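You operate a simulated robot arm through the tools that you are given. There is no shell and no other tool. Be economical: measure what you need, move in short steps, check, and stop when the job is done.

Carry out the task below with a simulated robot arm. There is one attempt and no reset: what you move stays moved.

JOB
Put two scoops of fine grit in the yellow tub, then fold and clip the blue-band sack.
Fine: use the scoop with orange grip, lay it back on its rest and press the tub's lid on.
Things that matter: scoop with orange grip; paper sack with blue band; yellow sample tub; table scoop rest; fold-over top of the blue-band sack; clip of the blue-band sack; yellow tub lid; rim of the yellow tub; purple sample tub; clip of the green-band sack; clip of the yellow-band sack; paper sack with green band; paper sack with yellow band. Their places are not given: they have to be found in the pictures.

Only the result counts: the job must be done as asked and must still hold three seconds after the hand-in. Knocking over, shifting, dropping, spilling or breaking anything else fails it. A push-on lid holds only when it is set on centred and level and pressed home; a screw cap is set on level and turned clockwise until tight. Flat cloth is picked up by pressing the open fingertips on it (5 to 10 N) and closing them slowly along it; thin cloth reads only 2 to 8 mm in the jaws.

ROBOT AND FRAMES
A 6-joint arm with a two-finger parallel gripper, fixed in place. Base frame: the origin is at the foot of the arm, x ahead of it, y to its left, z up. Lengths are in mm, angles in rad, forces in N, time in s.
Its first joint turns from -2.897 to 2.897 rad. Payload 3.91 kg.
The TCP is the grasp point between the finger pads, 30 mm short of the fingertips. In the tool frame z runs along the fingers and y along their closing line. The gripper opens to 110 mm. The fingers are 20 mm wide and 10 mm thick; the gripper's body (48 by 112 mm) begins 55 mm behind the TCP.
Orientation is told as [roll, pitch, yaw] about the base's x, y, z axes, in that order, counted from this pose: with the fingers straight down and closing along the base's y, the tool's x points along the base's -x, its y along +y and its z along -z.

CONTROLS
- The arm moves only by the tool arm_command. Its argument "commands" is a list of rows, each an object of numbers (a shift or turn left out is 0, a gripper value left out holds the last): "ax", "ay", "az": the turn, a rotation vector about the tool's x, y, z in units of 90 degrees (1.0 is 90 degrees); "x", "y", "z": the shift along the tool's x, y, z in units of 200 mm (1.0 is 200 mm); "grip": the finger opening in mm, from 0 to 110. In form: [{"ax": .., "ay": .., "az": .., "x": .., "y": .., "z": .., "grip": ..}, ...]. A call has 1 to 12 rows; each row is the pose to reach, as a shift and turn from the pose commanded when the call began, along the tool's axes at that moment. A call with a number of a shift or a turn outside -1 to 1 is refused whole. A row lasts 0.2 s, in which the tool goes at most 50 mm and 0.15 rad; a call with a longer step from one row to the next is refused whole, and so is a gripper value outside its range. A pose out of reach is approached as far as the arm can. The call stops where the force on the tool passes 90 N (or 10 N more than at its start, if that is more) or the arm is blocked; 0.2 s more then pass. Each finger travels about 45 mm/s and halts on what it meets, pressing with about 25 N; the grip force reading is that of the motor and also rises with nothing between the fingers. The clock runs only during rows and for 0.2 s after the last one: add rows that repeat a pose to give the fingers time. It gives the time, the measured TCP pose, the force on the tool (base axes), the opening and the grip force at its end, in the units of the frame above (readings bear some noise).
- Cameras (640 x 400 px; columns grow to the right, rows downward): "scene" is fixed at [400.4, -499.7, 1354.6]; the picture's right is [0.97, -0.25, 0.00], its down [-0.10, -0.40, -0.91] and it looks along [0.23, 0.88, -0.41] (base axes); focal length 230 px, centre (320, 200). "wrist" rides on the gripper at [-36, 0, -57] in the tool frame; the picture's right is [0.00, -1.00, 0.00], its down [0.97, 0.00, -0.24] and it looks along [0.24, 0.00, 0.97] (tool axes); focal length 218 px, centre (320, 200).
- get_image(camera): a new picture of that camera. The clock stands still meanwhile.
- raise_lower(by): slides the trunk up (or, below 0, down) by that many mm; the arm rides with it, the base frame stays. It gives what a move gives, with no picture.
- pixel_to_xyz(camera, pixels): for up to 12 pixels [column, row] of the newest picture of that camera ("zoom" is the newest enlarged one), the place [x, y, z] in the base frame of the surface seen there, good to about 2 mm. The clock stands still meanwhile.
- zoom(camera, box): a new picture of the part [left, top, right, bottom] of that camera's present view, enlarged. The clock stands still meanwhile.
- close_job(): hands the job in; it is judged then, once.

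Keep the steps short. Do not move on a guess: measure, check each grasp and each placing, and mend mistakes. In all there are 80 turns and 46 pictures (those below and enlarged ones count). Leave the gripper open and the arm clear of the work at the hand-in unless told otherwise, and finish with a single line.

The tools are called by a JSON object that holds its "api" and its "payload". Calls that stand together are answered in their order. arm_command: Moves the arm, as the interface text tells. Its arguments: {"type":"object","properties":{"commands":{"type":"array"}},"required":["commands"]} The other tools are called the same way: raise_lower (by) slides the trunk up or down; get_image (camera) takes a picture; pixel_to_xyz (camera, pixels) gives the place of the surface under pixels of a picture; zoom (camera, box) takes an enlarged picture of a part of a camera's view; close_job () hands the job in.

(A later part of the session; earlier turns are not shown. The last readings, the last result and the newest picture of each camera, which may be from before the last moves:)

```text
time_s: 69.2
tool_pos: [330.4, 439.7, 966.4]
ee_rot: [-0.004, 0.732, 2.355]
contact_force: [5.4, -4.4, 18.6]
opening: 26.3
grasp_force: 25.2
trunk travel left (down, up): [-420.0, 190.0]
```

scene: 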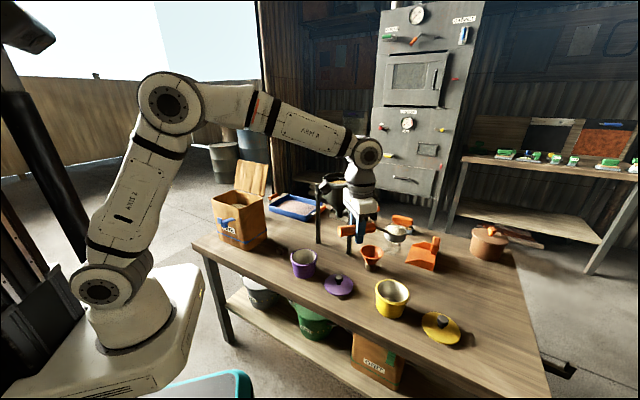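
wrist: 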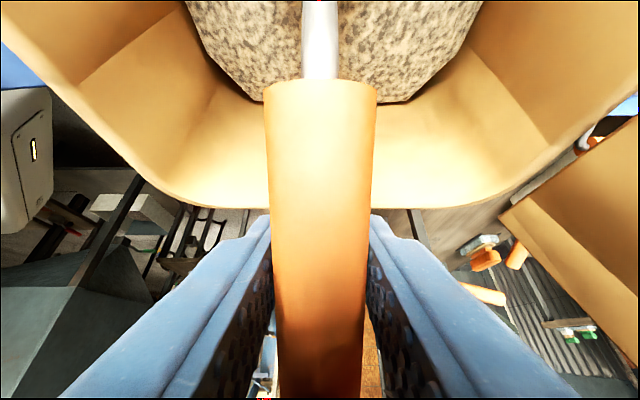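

An 18 N upward contact appears; I'll look before continuing.

{"api": "zoom", "payload": {"camera": "scene", "box": [200, 150, 280, 200]}}

{"api": "get_image", "payload": {"camera": "wrist"}}

```text
8.00 times, centred on (240, 175) of scene
```

zoom: 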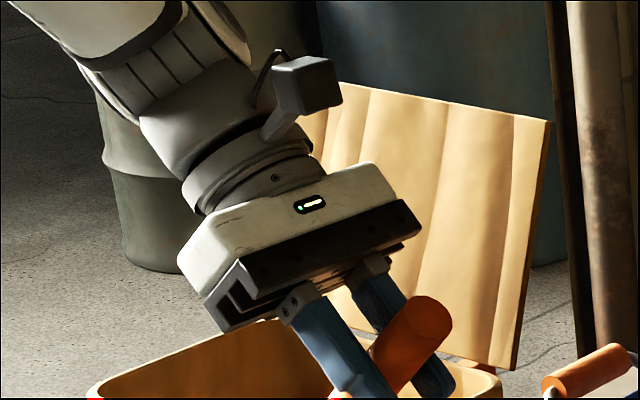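

```text
16 pictures are left
```

wrist: 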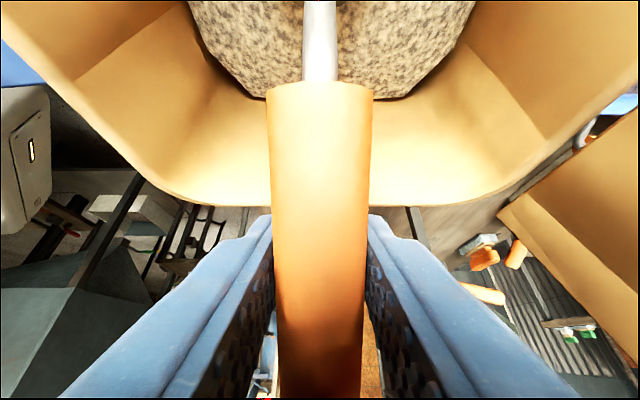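

The handle has touched the right rim lip (it has pitched slightly in the jaws). I'll lift 10 mm off and move forward, checking force.

{"api": "arm_command", "payload": {"commands": [{"x": 0.0335, "z": -0.037}, {"x": 0.006, "z": -0.055}, {"x": -0.0215, "z": -0.073}, {"x": -0.0215, "z": -0.073}]}}

{"api": "zoom", "payload": {"camera": "wrist", "box": [160, 0, 480, 200]}}

```text
time_s: 70.2
tool_pos: [320.9, 449.5, 971.6]
ee_rot: [0.003, 0.731, 2.36]
contact_force: [-0.8, 0.1, -1.0]
opening: 26.0
grasp_force: 25.2
trunk travel left (down, up): [-420.0, 190.0]
```

```text
2.00 times, centred on (320, 100) of wrist
```

zoom: 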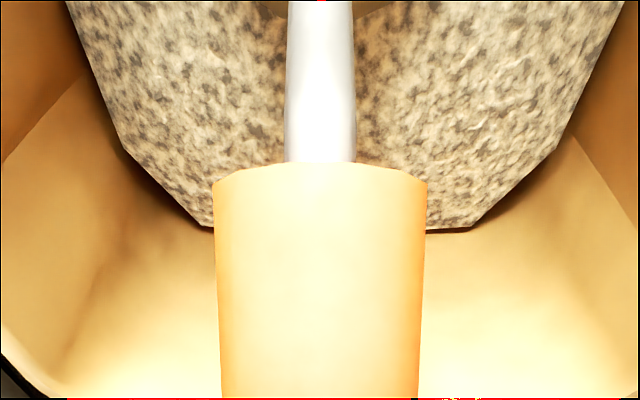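

Free again. Measure handle tilt and grit level.

{"api": "pixel_to_xyz", "payload": {"camera": "zoom", "pixels": [[320, 170], [320, 280], [320, 380], [320, 20], [250, 60], [400, 60], [200, 120], [240, 200], [320, 120]]}}

```text
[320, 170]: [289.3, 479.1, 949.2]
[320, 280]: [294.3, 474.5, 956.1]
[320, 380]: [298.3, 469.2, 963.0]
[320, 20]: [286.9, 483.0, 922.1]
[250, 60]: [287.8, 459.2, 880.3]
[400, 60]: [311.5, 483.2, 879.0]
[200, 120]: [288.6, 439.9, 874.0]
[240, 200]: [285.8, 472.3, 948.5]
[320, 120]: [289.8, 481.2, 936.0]
```

Scoop pitch is now ~46°; grit surface ≈880. Continue the drag and curl.

{"api": "arm_command", "payload": {"commands": [{"x": -0.0357, "z": -0.005}, {"x": -0.078, "z": -0.01}, {"x": -0.115, "z": -0.029}, {"x": -0.1335, "z": -0.046}, {"x": -0.1305, "z": -0.034, "ay": -0.0444}, {"x": -0.1125, "z": -0.043, "ay": -0.0778}, {"x": -0.0695, "z": -0.06, "ay": -0.111}, {"x": -0.0165, "z": -0.062, "ay": -0.178}, {"x": 0.0322, "z": -0.069, "ay": -0.244}, {"x": 0.0782, "z": -0.075, "ay": -0.322}, {"x": 0.1155, "z": -0.083, "ay": -0.4}, {"x": 0.1155, "z": -0.083, "ay": -0.4}]}}

{"api": "arm_command", "payload": {"commands": [{"x": 0.003, "z": -0.03, "ay": -0.03}, {"x": 0.008, "z": -0.075, "ay": -0.07}, {"x": 0.013, "z": -0.12, "ay": -0.111}, {"x": 0.0157, "z": -0.149, "ay": -0.111}, {"x": 0.0157, "z": -0.149, "ay": -0.111}]}}

{"api": "zoom", "payload": {"camera": "scene", "box": [200, 140, 280, 190]}}

```text
time_s: 72.8
tool_pos: [326.1, 445.4, 1000.3]
ee_rot: [-0.001, 0.101, 2.357]
contact_force: [1.0, 0.1, -1.0]
opening: 26.1
grasp_force: 25.2
trunk travel left (down, up): [-420.0, 190.0]
```

```text
time_s: 74.0
tool_pos: [326.4, 446.7, 1030.7]
ee_rot: [0.003, -0.072, 2.357]
contact_force: [-0.1, -0.1, -1.7]
opening: 25.8
grasp_force: 24.9
trunk travel left (down, up): [-420.0, 190.0]
```

```text
8.00 times, centred on (240, 165) of scene
```

zoom: 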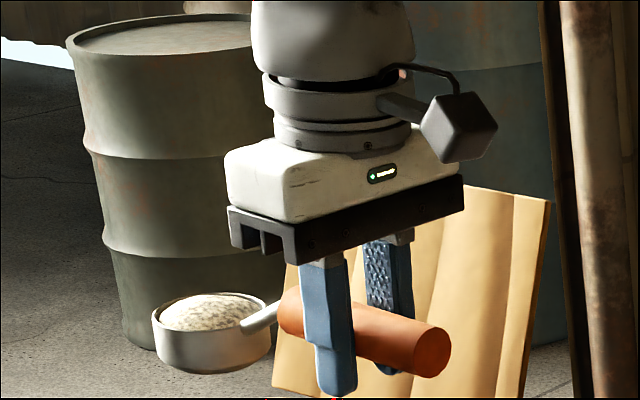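

Full and level again. Return path to the tub, same as before, keeping this tool lean.

{"api": "arm_command", "payload": {"commands": [{"x": 0.02, "y": 0.006, "z": -0.0014}, {"x": 0.07, "y": 0.02, "z": -0.005}, {"x": 0.14, "y": 0.04, "z": -0.01}, {"x": 0.22, "y": 0.063, "z": -0.0158}, {"x": 0.3, "y": 0.086, "z": -0.0216}, {"x": 0.38, "y": 0.109, "z": -0.0273}, {"x": 0.46, "y": 0.132, "z": -0.033}, {"x": 0.54, "y": 0.155, "z": -0.0388}, {"x": 0.62, "y": 0.178, "z": -0.0446}, {"x": 0.69, "y": 0.198, "z": -0.05}, {"x": 0.738, "y": 0.212, "z": -0.053}, {"x": 0.748, "y": 0.215, "z": -0.054}]}}

{"api": "arm_command", "payload": {"commands": [{"az": 0.02, "ax": 0.0014}, {"az": 0.06, "ax": 0.0043}, {"az": 0.12, "ax": 0.0086}, {"az": 0.18, "ax": 0.013}, {"az": 0.24, "ax": 0.0173}, {"az": 0.3, "ax": 0.0216}, {"az": 0.36, "ax": 0.0259}, {"az": 0.42, "ax": 0.0302}, {"az": 0.48, "ax": 0.0345}, {"az": 0.53, "ax": 0.038}, {"az": 0.56, "ax": 0.0403}, {"az": 0.568, "ax": 0.041}]}}

{"api": "arm_command", "payload": {"commands": [{"x": 0.02, "y": -0.015, "z": -0.0014, "az": 0.015, "ax": 0.0011}, {"x": 0.07, "y": -0.051, "z": -0.005, "az": 0.05, "ax": 0.0036}, {"x": 0.14, "y": -0.102, "z": -0.01, "az": 0.103, "ax": 0.0074}, {"x": 0.22, "y": -0.16, "z": -0.0158, "az": 0.162, "ax": 0.0117}, {"x": 0.3, "y": -0.219, "z": -0.0216, "az": 0.22, "ax": 0.0158}, {"x": 0.39, "y": -0.284, "z": -0.028, "az": 0.286, "ax": 0.0206}, {"x": 0.48, "y": -0.35, "z": -0.0345, "az": 0.353, "ax": 0.0254}, {"x": 0.57, "y": -0.415, "z": -0.041, "az": 0.419, "ax": 0.0302}, {"x": 0.66, "y": -0.481, "z": -0.0474, "az": 0.485, "ax": 0.035}, {"x": 0.74, "y": -0.539, "z": -0.053, "az": 0.544, "ax": 0.0392}, {"x": 0.79, "y": -0.575, "z": -0.0567, "az": 0.58, "ax": 0.0418}, {"x": 0.8075, "y": -0.59, "z": -0.058, "az": 0.595, "ax": 0.043}]}}

{"api": "arm_command", "payload": {"commands": [{"x": -0.004, "y": -0.025, "az": 0.008, "ax": 0.0006}, {"x": -0.013, "y": -0.085, "az": 0.029, "ax": 0.0021, "z": 0.001}, {"x": -0.026, "y": -0.17, "az": 0.058, "ax": 0.0042, "z": 0.002}, {"x": -0.041, "y": -0.267, "az": 0.09, "ax": 0.0065, "z": 0.003}, {"x": -0.056, "y": -0.364, "az": 0.123, "ax": 0.0089, "z": 0.004}, {"x": -0.072, "y": -0.474, "az": 0.16, "ax": 0.0115, "z": 0.005}, {"x": -0.089, "y": -0.583, "az": 0.196, "ax": 0.014, "z": 0.0064}, {"x": -0.106, "y": -0.692, "az": 0.233, "ax": 0.0168, "z": 0.0076}, {"x": -0.122, "y": -0.802, "az": 0.27, "ax": 0.0194, "z": 0.0088}, {"x": -0.137, "y": -0.899, "az": 0.303, "ax": 0.0218, "z": 0.01}, {"x": -0.146, "y": -0.96, "az": 0.324, "ax": 0.0233, "z": 0.0105}, {"x": -0.15, "y": -0.984, "az": 0.332, "ax": 0.024, "z": 0.0108}]}}

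```text
time_s: 76.6
tool_pos: [402.2, 308.2, 1029.6]
ee_rot: [-0.002, -0.074, 2.359]
contact_force: [0.0, 0.7, -1.2]
opening: 26.1
grasp_force: 25.2
trunk travel left (down, up): [-420.0, 190.0]
```

```text
time_s: 79.2
tool_pos: [400.9, 308.4, 1030.5]
ee_rot: [0.0, -0.071, 1.461]
contact_force: [0.8, 0.2, -2.1]
opening: 26.3
grasp_force: 25.1
trunk travel left (down, up): [-420.0, 190.0]
```

```text
time_s: 81.8
tool_pos: [501.2, 135.0, 1030.8]
ee_rot: [-0.004, -0.071, 0.525]
contact_force: [-0.4, 0.3, -1.6]
opening: 26.0
grasp_force: 25.3
trunk travel left (down, up): [-420.0, 190.0]
```

```text
time_s: 84.4
tool_pos: [624.4, -18.2, 1030.6]
ee_rot: [-0.002, -0.071, 0.004]
contact_force: [-0.7, -0.6, -1.9]
opening: 26.2
grasp_force: 25.1
trunk travel left (down, up): [-420.0, 190.0]
```

{"api": "arm_command", "payload": {"commands": [{"x": 0.0, "y": -0.01, "z": 0.03}, {"x": 0.0, "y": -0.03, "z": 0.1}, {"x": 0.0, "y": -0.065, "z": 0.19}, {"x": 0.002, "y": -0.065, "z": 0.28}, {"x": 0.005, "y": -0.065, "z": 0.37}, {"x": 0.008, "y": -0.065, "z": 0.46}, {"x": 0.01, "y": -0.065, "z": 0.56}, {"x": 0.013, "y": -0.065, "z": 0.66}, {"x": 0.016, "y": -0.065, "z": 0.75}, {"x": 0.02, "y": -0.065, "z": 0.83}, {"x": 0.02, "y": -0.065, "z": 0.87}, {"x": 0.02, "y": -0.065, "z": 0.88}]}}

{"api": "zoom", "payload": {"camera": "scene", "box": [340, 260, 436, 320]}}

{"api": "pixel_to_xyz", "payload": {"camera": "zoom", "pixels": [[290, 122], [411, 150], [345, 97], [350, 184], [350, 215]]}}

```text
time_s: 87.0
tool_pos: [636.2, -33.5, 856.5]
ee_rot: [-0.002, -0.073, 0.004]
contact_force: [-0.3, 0.1, -2.4]
opening: 25.9
grasp_force: 25.1
trunk travel left (down, up): [-420.0, 190.0]
```

```text
6.67 times, centred on (388, 290) of scene
```

zoom: 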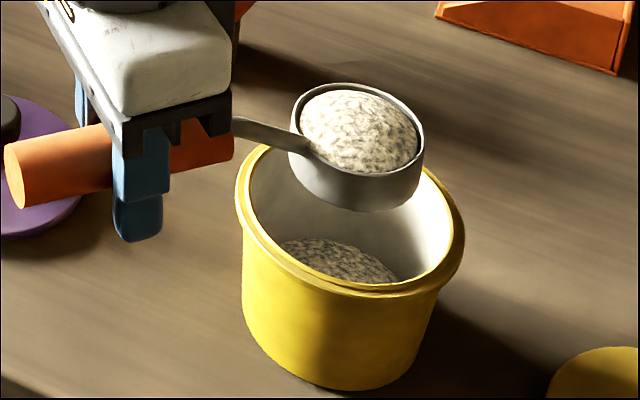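

```text
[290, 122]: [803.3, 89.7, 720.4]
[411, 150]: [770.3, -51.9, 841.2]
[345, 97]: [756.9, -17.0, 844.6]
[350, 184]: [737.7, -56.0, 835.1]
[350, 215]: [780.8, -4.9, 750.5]
```

Cup centre ≈(757,-30, 841), full, inside the tub's circle. Pour again by rolling.

{"api": "arm_command", "payload": {"commands": [{"ax": -0.09, "y": -0.018, "z": 0.001}, {"ax": -0.18, "y": -0.035, "z": 0.005}, {"ax": -0.27, "y": -0.0515, "z": 0.011}, {"ax": -0.36, "y": -0.067, "z": 0.0195}, {"ax": -0.45, "y": -0.081, "z": 0.03}, {"ax": -0.54, "y": -0.0935, "z": 0.042}, {"ax": -0.63, "y": -0.1045, "z": 0.056}, {"ax": -0.72, "y": -0.113, "z": 0.072}, {"ax": -0.81, "y": -0.1195, "z": 0.088}, {"ax": -0.9, "y": -0.1235, "z": 0.1055}, {"ax": -0.99, "y": -0.125, "z": 0.123}, {"ax": -1.0, "y": -0.125, "z": 0.125}]}}

{"api": "arm_command", "payload": {"commands": [{"ax": -0.08}, {"ax": -0.14}, {"ax": -0.14}, {"ax": -0.14}, {"ax": -0.14}, {"ax": -0.14}, {"ax": -0.14}, {"ax": -0.14}, {"ax": -0.14}, {"ax": -0.14}]}}

{"api": "zoom", "payload": {"camera": "scene", "box": [340, 250, 452, 320]}}

```text
time_s: 89.6
tool_pos: [636.8, -57.9, 830.9]
ee_rot: [1.572, -0.071, 0.004]
contact_force: [0.0, 0.3, -1.5]
opening: 26.2
grasp_force: 24.9
trunk travel left (down, up): [-420.0, 190.0]
```

```text
time_s: 91.8
tool_pos: [637.7, -57.8, 830.3]
ee_rot: [1.789, -0.073, 0.004]
contact_force: [-1.8, -0.1, -1.5]
opening: 26.1
grasp_force: 25.1
trunk travel left (down, up): [-420.0, 190.0]
```

```text
5.71 times, centred on (396, 285) of scene
```

zoom: 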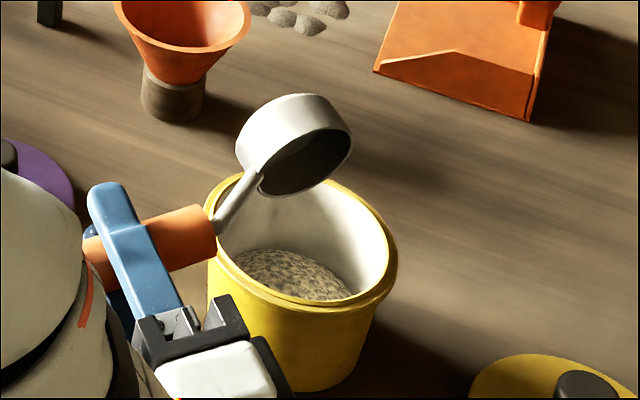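

Two scoops in, nothing spilled. Roll back upright while rising.

{"api": "arm_command", "payload": {"commands": [{"ax": 0.09, "y": 0.05, "z": 0.011}, {"ax": 0.18, "y": 0.11, "z": 0.025}, {"ax": 0.27, "y": 0.17, "z": 0.038}, {"ax": 0.36, "y": 0.23, "z": 0.051}, {"ax": 0.45, "y": 0.288, "z": 0.064}, {"ax": 0.54, "y": 0.34, "z": 0.076}, {"ax": 0.63, "y": 0.4, "z": 0.09}, {"ax": 0.72, "y": 0.46, "z": 0.103}, {"ax": 0.81, "y": 0.52, "z": 0.116}, {"ax": 0.9, "y": 0.58, "z": 0.13}, {"ax": 0.98, "y": 0.64, "z": 0.143}, {"ax": 0.98, "y": 0.64, "z": 0.143}]}}

{"api": "arm_command", "payload": {"commands": [{"ax": 0.08, "y": 0.02, "z": -0.09}, {"ax": 0.159, "y": 0.045, "z": -0.18}, {"ax": 0.159, "y": 0.07, "z": -0.29}, {"ax": 0.159, "y": 0.07, "z": -0.29}]}}

```text
time_s: 94.4
tool_pos: [626.2, -56.1, 961.9]
ee_rot: [0.247, -0.072, 0.003]
contact_force: [0.9, 0.5, -0.7]
opening: 26.0
grasp_force: 24.6
trunk travel left (down, up): [-420.0, 190.0]
```

```text
time_s: 95.4
tool_pos: [623.3, -57.4, 1021.1]
ee_rot: [-0.001, -0.072, 0.005]
contact_force: [0.0, -0.3, -1.2]
opening: 26.1
grasp_force: 24.7
trunk travel left (down, up): [-420.0, 190.0]
```

Carry the scoop back toward its rest.

{"api": "arm_command", "payload": {"commands": [{"x": 0.03, "y": 0.047, "z": -0.005, "az": -0.016, "ax": -0.0012}, {"x": 0.09, "y": 0.141, "z": -0.014, "az": -0.049, "ax": -0.0035}, {"x": 0.16, "y": 0.25, "z": -0.025, "az": -0.087, "ax": -0.0063}, {"x": 0.23, "y": 0.36, "z": -0.035, "az": -0.125, "ax": -0.009}, {"x": 0.3, "y": 0.47, "z": -0.046, "az": -0.163, "ax": -0.0118}, {"x": 0.37, "y": 0.58, "z": -0.057, "az": -0.2, "ax": -0.0145}, {"x": 0.44, "y": 0.69, "z": -0.068, "az": -0.238, "ax": -0.0172}, {"x": 0.5, "y": 0.784, "z": -0.077, "az": -0.271, "ax": -0.0196}, {"x": 0.56, "y": 0.878, "z": -0.086, "az": -0.303, "ax": -0.022}, {"x": 0.6, "y": 0.94, "z": -0.092, "az": -0.325, "ax": -0.0235}, {"x": 0.613, "y": 0.96, "z": -0.094, "az": -0.332, "ax": -0.024}, {"x": 0.613, "y": 0.96, "z": -0.094, "az": -0.332, "ax": -0.024}]}}

{"api": "arm_command", "payload": {"commands": [{"y": 0.05, "az": -0.008}, {"y": 0.13, "az": -0.022}, {"y": 0.23, "az": -0.038}, {"y": 0.34, "az": -0.057, "ax": -0.004}, {"y": 0.45, "az": -0.075, "ax": -0.005}, {"y": 0.56, "az": -0.094, "ax": -0.007, "x": -0.004}, {"y": 0.67, "az": -0.112, "ax": -0.008, "x": -0.005}, {"y": 0.78, "az": -0.13, "ax": -0.009, "x": -0.006}, {"y": 0.88, "az": -0.147, "ax": -0.011, "x": -0.007}, {"y": 0.96, "az": -0.16, "ax": -0.012, "x": -0.008}, {"y": 0.99, "az": -0.166, "ax": -0.012, "x": -0.008}, {"y": 0.99, "az": -0.166, "ax": -0.012, "x": -0.008}]}}

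```text
time_s: 98.0
tool_pos: [499.4, 134.7, 1032.2]
ee_rot: [0.0, -0.072, 0.528]
contact_force: [-0.9, -0.6, -1.7]
opening: 25.9
grasp_force: 25.3
trunk travel left (down, up): [-420.0, 190.0]
```

```text
time_s: 100.6
tool_pos: [400.7, 305.5, 1031.5]
ee_rot: [-0.001, -0.071, 0.788]
contact_force: [0.3, 0.4, -1.6]
opening: 25.9
grasp_force: 24.9
trunk travel left (down, up): [-420.0, 190.0]
```

Lower to z≈836 above the rest and look.

{"api": "arm_command", "payload": {"commands": [{"x": 0.004, "z": 0.05}, {"x": 0.01, "z": 0.14}, {"x": 0.018, "z": 0.25}, {"x": 0.026, "z": 0.36}, {"x": 0.034, "z": 0.47}, {"x": 0.042, "z": 0.58}, {"x": 0.05, "z": 0.69}, {"x": 0.057, "z": 0.79}, {"x": 0.064, "z": 0.89}, {"x": 0.069, "z": 0.95}, {"x": 0.07, "z": 0.972}, {"x": 0.07, "z": 0.972}]}}

{"api": "zoom", "payload": {"camera": "scene", "box": [250, 205, 330, 265]}}

{"api": "pixel_to_xyz", "payload": {"camera": "zoom", "pixels": [[320, 200]]}}

```text
time_s: 103.2
tool_pos: [401.1, 304.9, 834.2]
ee_rot: [0.0, -0.072, 0.788]
contact_force: [-0.4, -1.1, -1.1]
opening: 26.4
grasp_force: 24.9
trunk travel left (down, up): [-420.0, 190.0]
```

```text
6.67 times, centred on (290, 235) of scene
```

zoom: 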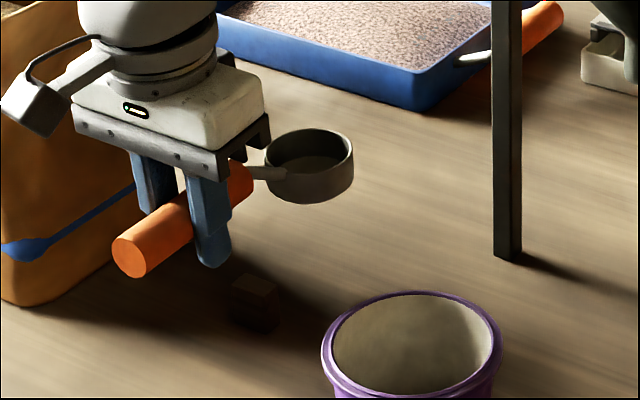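

```text
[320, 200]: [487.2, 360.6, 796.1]
```

The rest block is visible. Measure it, the cup and the handle ends.

{"api": "pixel_to_xyz", "payload": {"camera": "zoom", "pixels": [[250, 278], [238, 290], [270, 295], [255, 290], [245, 325], [268, 170], [350, 158], [312, 131], [305, 178], [240, 170], [150, 225], [118, 240]]}}

```text
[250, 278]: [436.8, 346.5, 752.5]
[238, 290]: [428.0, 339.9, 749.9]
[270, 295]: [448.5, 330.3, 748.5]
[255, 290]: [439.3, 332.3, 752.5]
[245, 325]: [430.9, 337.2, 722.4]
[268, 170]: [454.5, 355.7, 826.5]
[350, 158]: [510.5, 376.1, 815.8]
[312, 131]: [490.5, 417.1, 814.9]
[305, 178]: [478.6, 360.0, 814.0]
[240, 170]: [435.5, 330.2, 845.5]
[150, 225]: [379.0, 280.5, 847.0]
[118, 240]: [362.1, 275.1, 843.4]
```

Lower 67 mm (+3 mm outward, −2 mm sideways) so cup sits on the table and handle on the rest.

{"api": "arm_command", "payload": {"commands": [{"x": 0.0, "y": -0.01, "z": 0.06}, {"x": 0.0, "y": -0.01, "z": 0.13}, {"x": 0.003, "y": -0.01, "z": 0.2}, {"x": 0.006, "y": -0.01, "z": 0.26}, {"x": 0.008, "y": -0.01, "z": 0.3}, {"x": 0.009, "y": -0.01, "z": 0.32}, {"x": 0.0095, "y": -0.01, "z": 0.335}, {"x": 0.0095, "y": -0.01, "z": 0.335}]}}

```text
time_s: 105.0
tool_pos: [403.9, 306.9, 769.5]
ee_rot: [0.0, -0.07, 0.788]
contact_force: [0.8, 0.2, -1.9]
opening: 26.4
grasp_force: 25.2
trunk travel left (down, up): [-420.0, 190.0]
```

No contact yet; go down 2 mm at a time.

{"api": "arm_command", "payload": {"commands": [{"z": 0.01}, {"z": 0.02}, {"z": 0.02}]}}

{"api": "zoom", "payload": {"camera": "scene", "box": [255, 222, 325, 266]}}

```text
time_s: 105.8
tool_pos: [403.1, 305.7, 766.8]
ee_rot: [0.0, -0.075, 0.788]
contact_force: [-1.1, -3.0, 13.7]
opening: 26.1
grasp_force: 25.3
trunk travel left (down, up): [-420.0, 190.0]
```

```text
9.09 times, centred on (290, 244) of scene
```

zoom: 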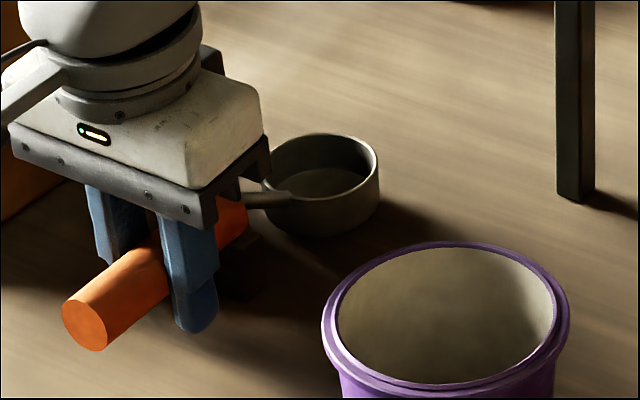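

Seated (13.7 N upward). Open the fingers and rise straight up.

{"api": "arm_command", "payload": {"commands": [{"z": -0.008, "grip": 26}, {"z": -0.008, "grip": 40}, {"z": -0.008, "grip": 60}, {"z": -0.008, "grip": 60}, {"z": -0.008, "grip": 60}, {"z": -0.05, "grip": 60}, {"z": -0.15}, {"z": -0.3}, {"z": -0.5}, {"z": -0.7}, {"z": -0.9}, {"z": -0.9}]}}

{"api": "get_image", "payload": {"camera": "wrist"}}

```text
time_s: 108.4
tool_pos: [395.2, 295.9, 944.4]
ee_rot: [-0.001, -0.071, 0.788]
contact_force: [-0.3, 0.4, -0.5]
opening: 60.1
grasp_force: 0.0
trunk travel left (down, up): [-420.0, 190.0]
```

```text
9 pictures are left
```

wrist: 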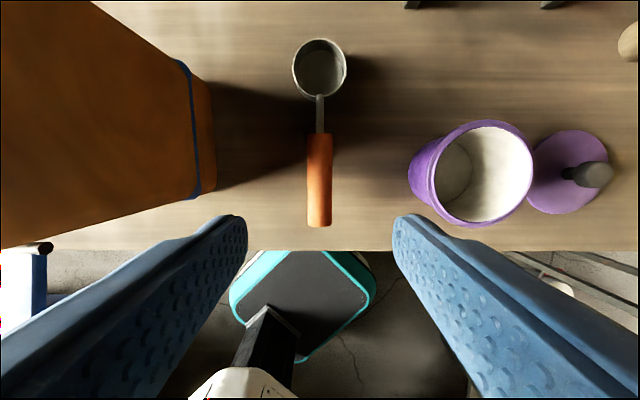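

Scoop lies on its rest. Now the flap: I'll close the fingers, straighten the tool, and rise to clear the flap.

{"api": "pixel_to_xyz", "payload": {"camera": "wrist", "pixels": [[319, 142], [319, 180], [318, 220], [319, 68], [320, 96], [30, 290], [40, 248]]}}

{"api": "arm_command", "payload": {"commands": [{"x": -0.01, "z": -0.12, "ay": 0.02, "grip": 0}, {"x": -0.02, "z": -0.3, "ay": 0.045}, {"x": -0.035, "z": -0.5, "ay": 0.045}, {"x": -0.05, "z": -0.7, "ay": 0.045}, {"x": -0.063, "z": -0.88, "ay": 0.045}, {"x": -0.07, "z": -0.98, "ay": 0.045}, {"x": -0.07, "z": -0.98, "ay": 0.045}]}}

```text
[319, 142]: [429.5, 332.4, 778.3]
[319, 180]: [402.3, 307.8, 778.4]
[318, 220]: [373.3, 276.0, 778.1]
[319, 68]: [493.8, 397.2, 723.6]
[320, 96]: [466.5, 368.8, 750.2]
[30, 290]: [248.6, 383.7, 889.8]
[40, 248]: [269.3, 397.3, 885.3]
```

```text
time_s: 110.0
tool_pos: [394.9, 296.0, 1138.8]
ee_rot: [0.0, -0.001, 0.789]
contact_force: [0.6, -0.8, 0.6]
opening: 0.1
grasp_force: 25.2
trunk travel left (down, up): [-420.0, 190.0]
```

Scoop position matches the original. Move over to behind the flap (u 695, v 157) at z≈1159.

{"api": "arm_command", "payload": {"commands": [{"x": -0.06, "y": 0.07, "z": -0.05}, {"x": -0.17, "y": 0.2, "z": -0.1}, {"x": -0.3, "y": 0.35, "z": -0.1}, {"x": -0.43, "y": 0.5, "z": -0.1}, {"x": -0.55, "y": 0.64, "z": -0.1}, {"x": -0.6, "y": 0.7, "z": -0.1}]}}

{"api": "arm_command", "payload": {"commands": [{"x": -0.06, "y": 0.06}, {"x": -0.17, "y": 0.17}, {"x": -0.3, "y": 0.3}, {"x": -0.4, "y": 0.4}, {"x": -0.432, "y": 0.435}, {"x": -0.432, "y": 0.435}]}}

```text
time_s: 111.4
tool_pos: [381.7, 478.6, 1160.2]
ee_rot: [-0.001, -0.002, 0.788]
contact_force: [-0.4, 0.3, -0.2]
opening: 0.0
grasp_force: 24.9
trunk travel left (down, up): [-420.0, 190.0]
```

```text
time_s: 112.8
tool_pos: [378.8, 593.7, 1161.0]
ee_rot: [0.001, -0.001, 0.787]
contact_force: [1.6, 0.2, 0.8]
opening: 0.2
grasp_force: 24.9
out of reach, approached as far as the arm can: row 5, 6
trunk travel left (down, up): [-420.0, 190.0]
```

Reach limit here, at u 688: the fingers clear the flap's top edge (u≈666) by ~11 mm. Descend, edging outward, tip to z≈1053.

{"api": "arm_command", "payload": {"commands": [{"z": 0.1}, {"z": 0.2, "x": -0.01}, {"z": 0.3, "x": -0.02}, {"z": 0.39, "x": -0.02}, {"z": 0.39, "x": -0.02}]}}

{"api": "zoom", "payload": {"camera": "scene", "box": [190, 120, 318, 200]}}

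```text
time_s: 114.0
tool_pos: [383.0, 597.1, 1083.4]
ee_rot: [0.001, -0.003, 0.788]
contact_force: [-0.5, 0.3, 0.2]
opening: 0.2
grasp_force: 24.8
trunk travel left (down, up): [-420.0, 190.0]
```

```text
5.00 times, centred on (254, 160) of scene
```

zoom: 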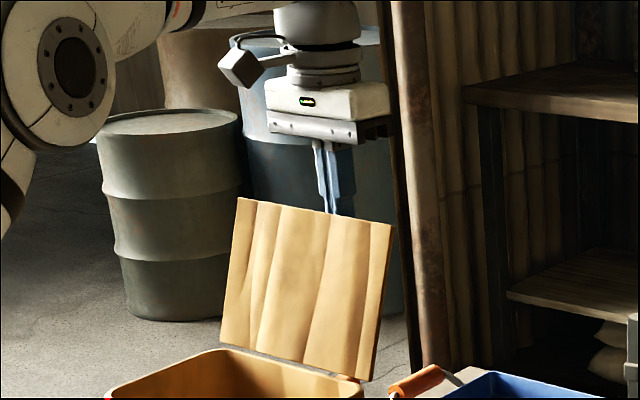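

Fingers are behind the flap. Push its top forward past vertical.

{"api": "arm_command", "payload": {"commands": [{"x": 0.06}, {"x": 0.12}, {"x": 0.18}, {"x": 0.24}, {"x": 0.3}, {"x": 0.36, "z": 0.003}, {"x": 0.42, "z": 0.013}, {"x": 0.4725, "z": 0.022}, {"x": 0.5225, "z": 0.032}, {"x": 0.5225, "z": 0.032}]}}

{"api": "zoom", "payload": {"camera": "scene", "box": [190, 130, 318, 210]}}

```text
time_s: 115.6
tool_pos: [327.3, 539.9, 1098.4]
ee_rot: [0.015, -0.037, 0.789]
contact_force: [-1.1, -1.3, 38.3]
opening: 0.0
grasp_force: 25.3
trunk travel left (down, up): [-420.0, 190.0]
stopped in row 7: the force on the tool passed its limit (the readings are from after the stop); the commanded pose is now the measured one
```

```text
5.00 times, centred on (254, 170) of scene
```

zoom: 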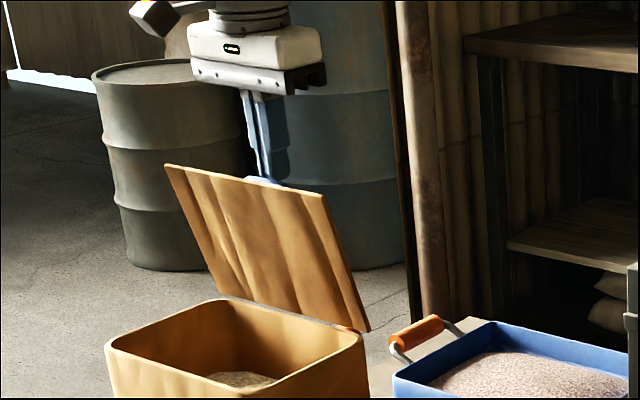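

The flap is past vertical, but the tip feels 38 N upward. Measure the flap.

{"api": "pixel_to_xyz", "payload": {"camera": "zoom", "pixels": [[172, 169], [320, 197], [362, 326], [245, 240], [250, 185], [268, 176], [262, 150], [225, 290], [280, 188]]}}

```text
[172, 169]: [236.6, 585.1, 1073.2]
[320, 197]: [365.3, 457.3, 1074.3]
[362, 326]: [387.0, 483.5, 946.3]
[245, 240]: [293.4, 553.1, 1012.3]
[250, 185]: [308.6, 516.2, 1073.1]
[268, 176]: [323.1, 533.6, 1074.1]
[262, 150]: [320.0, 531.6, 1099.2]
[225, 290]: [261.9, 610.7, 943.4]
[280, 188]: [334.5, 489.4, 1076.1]
```

The tip rode onto the flap's edge. Back off: up, outward 22 mm, then down behind the flap with level tool.

{"api": "arm_command", "payload": {"commands": [{"z": -0.06, "ay": 0.0236, "ax": 0.0095}, {"z": -0.06, "x": -0.06, "ay": 0.0236, "ax": 0.0095}, {"z": -0.06, "x": -0.13, "ay": 0.0236, "ax": 0.0095}, {"z": 0.0, "x": -0.13, "ay": 0.0236, "ax": 0.0095}, {"z": 0.07, "x": -0.13, "ay": 0.0236, "ax": 0.0095}, {"z": 0.13, "x": -0.13, "ay": 0.0236, "ax": 0.0095}, {"z": 0.13, "x": -0.13, "ay": 0.0236, "ax": 0.0095}]}}

```text
time_s: 117.2
tool_pos: [344.8, 559.4, 1067.6]
ee_rot: [-0.008, 0.014, 0.789]
contact_force: [0.1, -0.4, 0.1]
opening: 0.0
grasp_force: 24.6
trunk travel left (down, up): [-420.0, 190.0]
```

Clear behind the flap. Push along the arc in small steps.

{"api": "arm_command", "payload": {"commands": [{"x": 0.045, "z": -0.01}, {"x": 0.087, "z": -0.02}, {"x": 0.135, "z": -0.013}, {"x": 0.183, "z": -0.007}, {"x": 0.225, "z": 0.007}, {"x": 0.267, "z": 0.021}, {"x": 0.306, "z": 0.042}, {"x": 0.345, "z": 0.064}]}}

```text
time_s: 119.0
tool_pos: [296.3, 509.5, 1056.6]
ee_rot: [-0.009, 0.013, 0.789]
contact_force: [-0.2, -0.7, 0.7]
opening: 0.0
grasp_force: 25.3
trunk travel left (down, up): [-420.0, 190.0]
```

{"api": "arm_command", "payload": {"commands": [{"x": 0.035, "z": 0.028}, {"x": 0.069, "z": 0.056}, {"x": 0.1, "z": 0.089}, {"x": 0.128, "z": 0.122}, {"x": 0.152, "z": 0.16}, {"x": 0.174, "z": 0.198}]}}

{"api": "zoom", "payload": {"camera": "scene", "box": [190, 150, 302, 220]}}

```text
time_s: 120.4
tool_pos: [270.7, 486.3, 1017.1]
ee_rot: [-0.008, 0.014, 0.79]
contact_force: [0.4, -0.3, -0.6]
opening: 0.1
grasp_force: 25.3
trunk travel left (down, up): [-420.0, 190.0]
```

```text
5.71 times, centred on (246, 185) of scene
```

zoom: 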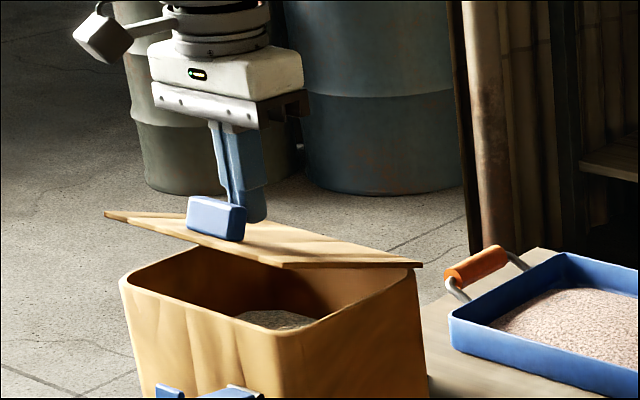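

The flap carries a blue block (that caught the tip earlier); it's now at about 160°. Measure it.

{"api": "pixel_to_xyz", "payload": {"camera": "zoom", "pixels": [[108, 213], [290, 265], [418, 265], [192, 200], [245, 208], [190, 228], [240, 238], [215, 197], [240, 200], [255, 222], [300, 235], [160, 390]]}}

```text
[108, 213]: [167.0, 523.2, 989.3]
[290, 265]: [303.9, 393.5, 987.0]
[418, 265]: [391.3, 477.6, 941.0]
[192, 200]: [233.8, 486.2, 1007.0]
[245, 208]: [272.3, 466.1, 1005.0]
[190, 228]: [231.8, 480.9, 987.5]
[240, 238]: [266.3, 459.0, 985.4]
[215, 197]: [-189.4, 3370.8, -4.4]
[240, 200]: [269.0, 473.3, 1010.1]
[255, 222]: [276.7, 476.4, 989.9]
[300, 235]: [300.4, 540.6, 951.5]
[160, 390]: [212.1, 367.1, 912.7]
```

Block sits at u 504–525, finger just behind it. Press the flap the remaining ~20° down.

{"api": "arm_command", "payload": {"commands": [{"x": -0.01, "z": 0.04}, {"x": -0.01, "z": 0.075}, {"x": 0.0, "z": 0.105}, {"x": 0.006, "z": 0.13}, {"x": 0.01, "z": 0.16}, {"x": 0.0165, "z": 0.19}, {"x": 0.0165, "z": 0.21}, {"x": 0.0165, "z": 0.21}]}}

{"api": "zoom", "payload": {"camera": "scene", "box": [195, 160, 291, 220]}}

{"api": "pixel_to_xyz", "payload": {"camera": "zoom", "pixels": [[320, 200]]}}

```text
time_s: 122.2
tool_pos: [267.9, 483.6, 975.0]
ee_rot: [-0.006, 0.013, 0.789]
contact_force: [-0.3, 0.6, -0.1]
opening: 0.0
grasp_force: 25.1
trunk travel left (down, up): [-420.0, 190.0]
```

```text
6.67 times, centred on (243, 190) of scene
```

zoom: 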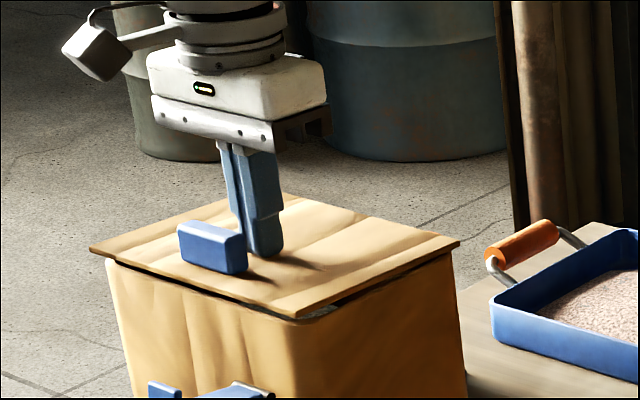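

```text
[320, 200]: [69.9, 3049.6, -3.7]
```

Nearly shut. Measure the gap.

{"api": "pixel_to_xyz", "payload": {"camera": "zoom", "pixels": [[95, 247], [295, 313], [452, 243], [330, 280], [205, 268], [200, 250], [235, 232], [150, 388], [180, 388], [250, 384], [270, 265], [210, 226]]}}

{"api": "arm_command", "payload": {"commands": [{"z": 0.01}, {"z": 0.02}, {"z": 0.03}, {"z": 0.03}]}}

```text
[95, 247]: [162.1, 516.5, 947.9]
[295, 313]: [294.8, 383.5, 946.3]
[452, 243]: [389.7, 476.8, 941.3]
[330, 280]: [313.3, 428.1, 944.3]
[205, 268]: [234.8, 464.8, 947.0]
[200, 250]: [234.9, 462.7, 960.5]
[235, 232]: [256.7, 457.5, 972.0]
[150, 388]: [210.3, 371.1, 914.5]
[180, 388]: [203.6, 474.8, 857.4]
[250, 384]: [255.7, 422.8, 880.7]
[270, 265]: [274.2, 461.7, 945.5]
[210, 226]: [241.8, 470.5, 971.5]
```

```text
time_s: 123.2
tool_pos: [268.9, 483.7, 971.7]
ee_rot: [-0.006, 0.007, 0.79]
contact_force: [1.3, 1.0, 15.4]
opening: 0.1
grasp_force: 25.1
trunk travel left (down, up): [-420.0, 190.0]
```

Flap is pressed flat (15 N). Now lift off and move to free space in front of the sack's right side for the clip.

{"api": "arm_command", "payload": {"commands": [{"x": -0.012}, {"x": -0.015, "z": -0.05}, {"x": -0.015, "z": -0.2}, {"x": -0.015, "z": -0.35}, {"x": -0.015, "z": -0.45}, {"x": -0.015, "z": -0.45}]}}

{"api": "arm_command", "payload": {"commands": [{"x": 0.05, "y": -0.09}, {"x": 0.14, "y": -0.25}, {"x": 0.25, "y": -0.44}, {"x": 0.36, "y": -0.63}, {"x": 0.46, "y": -0.81}, {"x": 0.53, "y": -0.93}, {"x": 0.555, "y": -0.96}, {"x": 0.555, "y": -0.96}]}}

{"api": "arm_command", "payload": {"commands": [{"ax": -0.09}, {"ax": -0.18}, {"ax": -0.27}, {"ax": -0.36}, {"ax": -0.45}, {"ax": -0.54}, {"ax": -0.63}, {"ax": -0.72}, {"ax": -0.81}, {"ax": -0.9}, {"ax": -0.99}, {"ax": -1.0}]}}

{"api": "get_image", "payload": {"camera": "scene"}}

```text
time_s: 124.6
tool_pos: [270.7, 485.6, 1058.9]
ee_rot: [-0.008, 0.014, 0.789]
contact_force: [0.2, 0.4, 0.6]
opening: 0.0
grasp_force: 25.1
trunk travel left (down, up): [-420.0, 190.0]
```

```text
time_s: 126.4
tool_pos: [330.8, 272.3, 1062.0]
ee_rot: [-0.007, 0.013, 0.79]
contact_force: [-0.6, 0.5, 0.2]
opening: 0.0
grasp_force: 25.0
trunk travel left (down, up): [-420.0, 190.0]
```

```text
time_s: 129.0
tool_pos: [330.7, 271.4, 1061.4]
ee_rot: [1.567, 0.014, 0.789]
contact_force: [0.8, -0.1, 0.8]
opening: 0.0
grasp_force: 25.0
trunk travel left (down, up): [-420.0, 190.0]
```

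```text
4 pictures are left
```

scene: 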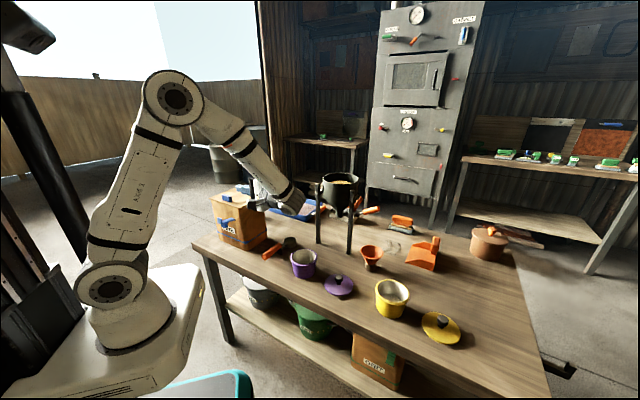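

Flap stays closed. Tool now points along the sack front. Lower to z≈850 beside the clip, then slide under it.

{"api": "pixel_to_xyz", "payload": {"camera": "scene", "pixels": [[210, 197], [239, 206], [262, 196], [224, 202], [218, 219], [226, 222]]}}

{"api": "arm_command", "payload": {"commands": [{"y": -0.08}, {"y": -0.22}, {"y": -0.4}, {"y": -0.58}, {"y": -0.76}, {"y": -0.92}, {"y": -0.98}, {"y": -0.98}]}}

{"api": "arm_command", "payload": {"commands": [{"y": -0.07, "x": 0.007}, {"y": -0.07, "x": 0.007, "z": 0.1}, {"y": -0.07, "x": 0.007, "z": 0.22}]}}

```text
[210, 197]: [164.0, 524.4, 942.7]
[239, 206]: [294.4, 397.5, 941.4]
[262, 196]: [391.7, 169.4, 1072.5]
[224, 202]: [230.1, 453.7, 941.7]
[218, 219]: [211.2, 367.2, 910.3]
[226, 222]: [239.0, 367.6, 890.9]
```

```text
time_s: 130.8
tool_pos: [328.8, 269.5, 865.7]
ee_rot: [1.564, 0.015, 0.789]
contact_force: [0.3, 0.2, 0.6]
opening: 0.0
grasp_force: 25.0
trunk travel left (down, up): [-420.0, 190.0]
```

```text
time_s: 131.6
tool_pos: [296.7, 300.1, 851.7]
ee_rot: [1.565, 0.011, 0.789]
contact_force: [-0.4, 0.4, 0.1]
opening: 0.0
grasp_force: 25.1
trunk travel left (down, up): [-420.0, 190.0]
```

{"api": "arm_command", "payload": {"commands": [{"z": 0.08}, {"z": 0.18}, {"z": 0.28}, {"z": 0.38}, {"z": 0.46}, {"z": 0.46}]}}

{"api": "zoom", "payload": {"camera": "scene", "box": [200, 180, 280, 230]}}

{"api": "pixel_to_xyz", "payload": {"camera": "zoom", "pixels": [[320, 200], [150, 300], [180, 320], [200, 330]]}}

```text
time_s: 133.0
tool_pos: [231.8, 363.8, 850.1]
ee_rot: [1.564, 0.013, 0.789]
contact_force: [-0.4, 0.2, -0.6]
opening: 0.0
grasp_force: 24.6
trunk travel left (down, up): [-420.0, 190.0]
```

```text
8.00 times, centred on (240, 205) of scene
```

zoom: 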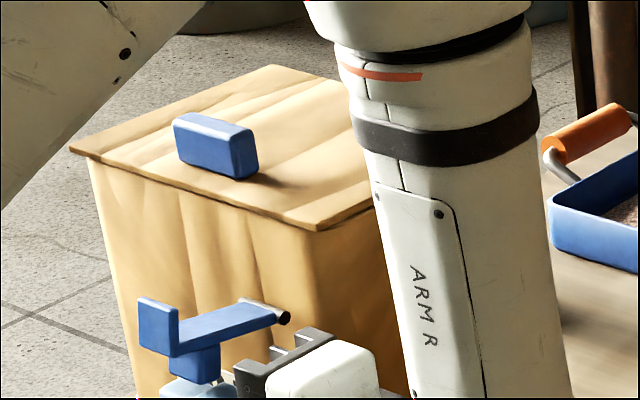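

```text
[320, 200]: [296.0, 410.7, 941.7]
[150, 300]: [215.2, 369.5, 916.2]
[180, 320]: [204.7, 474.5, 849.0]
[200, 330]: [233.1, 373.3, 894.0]
```

Fingers are right under the clip's lower pad. Swing the clip up along the arc about its pin.

{"api": "arm_command", "payload": {"commands": [{"x": -0.0165, "y": 0.035}, {"x": -0.0165, "y": 0.065}, {"x": -0.006, "y": 0.097}, {"x": 0.004, "y": 0.128}, {"x": 0.007, "y": 0.162}, {"x": 0.0075, "y": 0.195}, {"x": 0.0, "y": 0.228}, {"x": -0.0065, "y": 0.26}, {"x": -0.0215, "y": 0.29}, {"x": -0.0365, "y": 0.319}, {"x": -0.0365, "y": 0.319}]}}

{"api": "arm_command", "payload": {"commands": [{"x": -0.022, "y": 0.025}, {"x": -0.0435, "y": 0.0495}, {"x": -0.072, "y": 0.068}, {"x": -0.1, "y": 0.086}, {"x": -0.1, "y": 0.086}]}}

```text
time_s: 135.4
tool_pos: [236.0, 369.8, 915.8]
ee_rot: [1.562, 0.014, 0.787]
contact_force: [-0.6, -0.5, -0.1]
opening: 0.1
grasp_force: 24.7
trunk travel left (down, up): [-420.0, 190.0]
```

```text
time_s: 136.6
tool_pos: [251.3, 383.8, 931.7]
ee_rot: [1.563, 0.012, 0.789]
contact_force: [-5.3, -13.8, -3.6]
opening: 0.1
grasp_force: 25.1
trunk travel left (down, up): [-420.0, 190.0]
```

Resistance ~14 N now at ~90°. Press a little further, then look.

{"api": "arm_command", "payload": {"commands": [{"x": -0.01, "y": 0.004}, {"x": -0.022, "y": 0.006}, {"x": -0.022, "y": 0.006}]}}

{"api": "zoom", "payload": {"camera": "scene", "box": [200, 175, 264, 215]}}

```text
time_s: 137.4
tool_pos: [253.9, 386.5, 934.4]
ee_rot: [1.565, 0.012, 0.789]
contact_force: [-3.7, -12.8, -0.4]
opening: 0.0
grasp_force: 25.0
trunk travel left (down, up): [-420.0, 190.0]
```

```text
10.00 times, centred on (232, 195) of scene
```

zoom: 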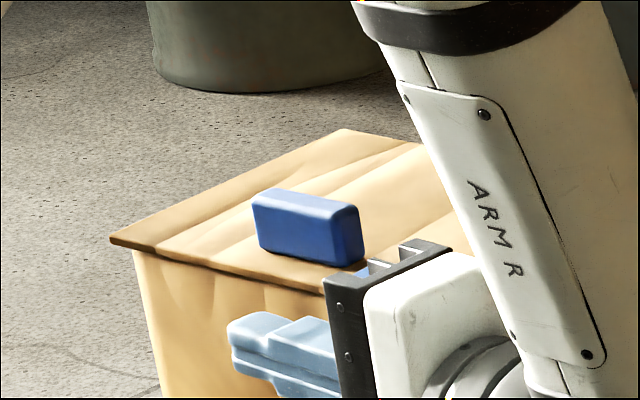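

{"api": "pixel_to_xyz", "payload": {"camera": "zoom", "pixels": [[360, 272], [352, 268], [318, 285], [280, 280], [405, 262], [450, 330]]}}

```text
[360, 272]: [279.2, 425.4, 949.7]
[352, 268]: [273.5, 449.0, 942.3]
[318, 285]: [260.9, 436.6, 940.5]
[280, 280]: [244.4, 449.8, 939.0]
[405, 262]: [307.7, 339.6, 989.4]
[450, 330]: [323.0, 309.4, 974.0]
```

The blue tab (u 498, z 950) is over the flap. Press 3 mm further to see if it's at its stop.

{"api": "arm_command", "payload": {"commands": [{"x": -0.008}, {"x": -0.016}, {"x": -0.016}, {"x": -0.016}]}}

```text
time_s: 138.4
tool_pos: [255.0, 387.8, 934.2]
ee_rot: [1.565, 0.012, 0.79]
contact_force: [-3.9, -11.6, -0.4]
opening: 0.0
grasp_force: 25.2
trunk travel left (down, up): [-420.0, 190.0]
```

Seems at its stop. Back away from the clip (−u), then out sideways.

{"api": "arm_command", "payload": {"commands": [{"x": 0.05}, {"x": 0.12}, {"x": 0.22}, {"x": 0.22, "z": -0.1}, {"x": 0.22, "z": -0.3}, {"x": 0.22, "z": -0.5}, {"x": 0.22, "z": -0.7}, {"x": 0.22, "z": -0.7, "y": 0.1}, {"x": 0.22, "z": -0.7, "y": 0.3}, {"x": 0.22, "z": -0.7, "y": 0.5}, {"x": 0.22, "z": -0.7, "y": 0.6}]}}

{"api": "arm_command", "payload": {"commands": [{"ax": 0.09}, {"ax": 0.18}, {"ax": 0.27}, {"ax": 0.36}, {"ax": 0.45}, {"ax": 0.54}, {"ax": 0.63}, {"ax": 0.72}, {"ax": 0.81}, {"ax": 0.9}, {"ax": 0.99, "grip": 60}, {"ax": 1.0, "grip": 60}]}}

```text
time_s: 140.8
tool_pos: [324.2, 259.8, 1054.0]
ee_rot: [1.566, 0.014, 0.788]
contact_force: [-0.1, -0.4, 0.1]
opening: 0.0
grasp_force: 24.9
trunk travel left (down, up): [-420.0, 190.0]
```

```text
time_s: 143.4
tool_pos: [324.3, 262.1, 1054.3]
ee_rot: [-0.01, 0.013, 0.787]
contact_force: [0.0, -0.2, 0.1]
opening: 50.6
grasp_force: 0.1
trunk travel left (down, up): [-420.0, 190.0]
```

Tool upright again. Travel toward the lid at z≈1054, turning to face it.

{"api": "arm_command", "payload": {"commands": [{"x": 0.01, "y": -0.1, "az": 0.026, "ay": -0.008, "ax": -0.006}, {"x": 0.023, "y": -0.27, "az": 0.07, "ay": -0.008, "ax": -0.006}, {"x": 0.04, "y": -0.46, "az": 0.12, "ay": -0.008, "ax": -0.006}, {"x": 0.055, "y": -0.65, "az": 0.17, "ay": -0.008, "ax": -0.006}, {"x": 0.065, "y": -0.765, "az": 0.2, "ay": -0.008, "ax": -0.006}]}}

{"api": "arm_command", "payload": {"commands": [{"x": -0.023, "y": -0.1, "az": 0.027}, {"x": -0.063, "y": -0.27, "az": 0.072}, {"x": -0.107, "y": -0.46, "az": 0.123}, {"x": -0.15, "y": -0.65, "az": 0.174}, {"x": -0.173, "y": -0.747, "az": 0.2}]}}

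{"api": "arm_command", "payload": {"commands": [{"x": -0.06, "y": -0.1, "az": 0.031}, {"x": -0.16, "y": -0.265, "az": 0.083}, {"x": -0.26, "y": -0.43, "az": 0.134}, {"x": -0.35, "y": -0.58, "az": 0.181}, {"x": -0.396, "y": -0.656, "az": 0.205}, {"x": -0.396, "y": -0.656, "az": 0.205}]}}

```text
time_s: 144.6
tool_pos: [424.8, 143.6, 1057.2]
ee_rot: [0.003, 0.0, 0.473]
contact_force: [0.3, 0.0, -0.4]
opening: 59.7
grasp_force: 0.1
trunk travel left (down, up): [-420.0, 190.0]
```

```text
time_s: 145.8
tool_pos: [525.0, 26.3, 1053.3]
ee_rot: [0.001, 0.002, 0.157]
contact_force: [0.1, 0.7, 0.1]
opening: 60.0
grasp_force: 0.1
trunk travel left (down, up): [-420.0, 190.0]
```

```text
time_s: 147.2
tool_pos: [622.9, -88.4, 1054.9]
ee_rot: [-0.002, -0.001, -0.162]
contact_force: [0.5, 0.0, -0.7]
opening: 60.1
grasp_force: 0.0
trunk travel left (down, up): [-420.0, 190.0]
```

Lean the tool 30° outward while descending toward the lid (to z≈905).

{"api": "arm_command", "payload": {"commands": [{"x": -0.07, "y": -0.01, "z": 0.1, "ay": -0.07}, {"x": -0.16, "y": -0.025, "z": 0.24, "ay": -0.14}, {"x": -0.26, "y": -0.04, "z": 0.39, "ay": -0.21}, {"x": -0.36, "y": -0.055, "z": 0.54, "ay": -0.28}, {"x": -0.45, "y": -0.07, "z": 0.68, "ay": -0.333}, {"x": -0.5, "y": -0.079, "z": 0.75, "ay": -0.333}, {"x": -0.5, "y": -0.079, "z": 0.75, "ay": -0.333}]}}

```text
time_s: 148.8
tool_pos: [720.8, -119.8, 906.2]
ee_rot: [0.0, -0.523, -0.16]
contact_force: [-0.3, 0.0, 0.1]
opening: 60.1
grasp_force: 0.0
trunk travel left (down, up): [-420.0, 190.0]
```

{"api": "arm_command", "payload": {"commands": [{"x": -0.06, "z": 0.1}, {"x": -0.16, "z": 0.26}, {"x": -0.27, "z": 0.44}, {"x": -0.37, "z": 0.6}, {"x": -0.42, "z": 0.682}, {"x": -0.42, "z": 0.682}]}}

{"api": "get_image", "payload": {"camera": "wrist"}}

```text
time_s: 150.2
tool_pos: [857.9, -142.3, 825.4]
ee_rot: [0.002, -0.522, -0.162]
contact_force: [0.7, -1.0, -0.3]
opening: 60.2
grasp_force: 0.0
trunk travel left (down, up): [-420.0, 190.0]
```

```text
1 pictures are left
```

wrist: 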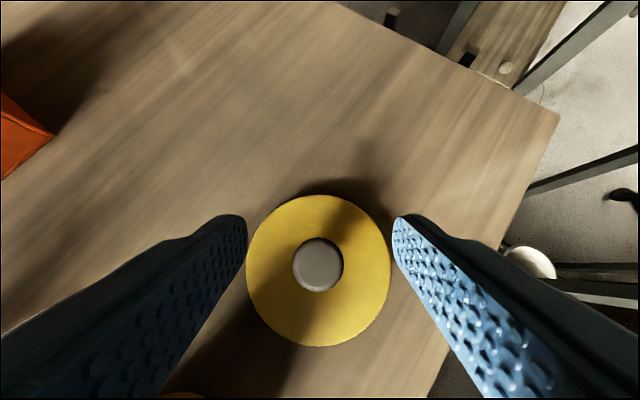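

Reachable. Measure lid and knob precisely from here.

{"api": "pixel_to_xyz", "payload": {"camera": "wrist", "pixels": [[317, 262], [317, 240], [317, 280], [295, 263], [341, 263], [247, 268], [389, 268], [318, 196], [318, 345], [300, 280], [355, 300], [280, 250]]}}

```text
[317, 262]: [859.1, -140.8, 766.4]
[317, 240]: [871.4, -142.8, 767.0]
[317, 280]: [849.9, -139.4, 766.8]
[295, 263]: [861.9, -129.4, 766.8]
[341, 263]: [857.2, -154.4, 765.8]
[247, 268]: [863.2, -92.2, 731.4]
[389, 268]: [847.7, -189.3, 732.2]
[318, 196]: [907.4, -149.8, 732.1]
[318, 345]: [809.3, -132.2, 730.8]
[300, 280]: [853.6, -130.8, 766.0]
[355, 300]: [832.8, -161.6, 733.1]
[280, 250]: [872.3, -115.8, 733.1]
```

Knob centre (859.5,-142), top 766.5, width 25. Descend to TCP z≈767 and check force.

{"api": "arm_command", "payload": {"commands": [{"x": 0.03, "y": 0.005, "z": 0.06}, {"x": 0.07, "y": 0.005, "z": 0.13}, {"x": 0.11, "y": 0.005, "z": 0.2}, {"x": 0.13, "y": 0.005, "z": 0.235}, {"x": 0.1415, "y": 0.005, "z": 0.255}, {"x": 0.1415, "y": 0.005, "z": 0.255}]}}

```text
time_s: 151.6
tool_pos: [858.1, -142.9, 769.5]
ee_rot: [-0.001, -0.522, -0.163]
contact_force: [-0.1, 0.1, -0.4]
opening: 60.1
grasp_force: 0.0
trunk travel left (down, up): [-420.0, 190.0]
5 turns are left
```

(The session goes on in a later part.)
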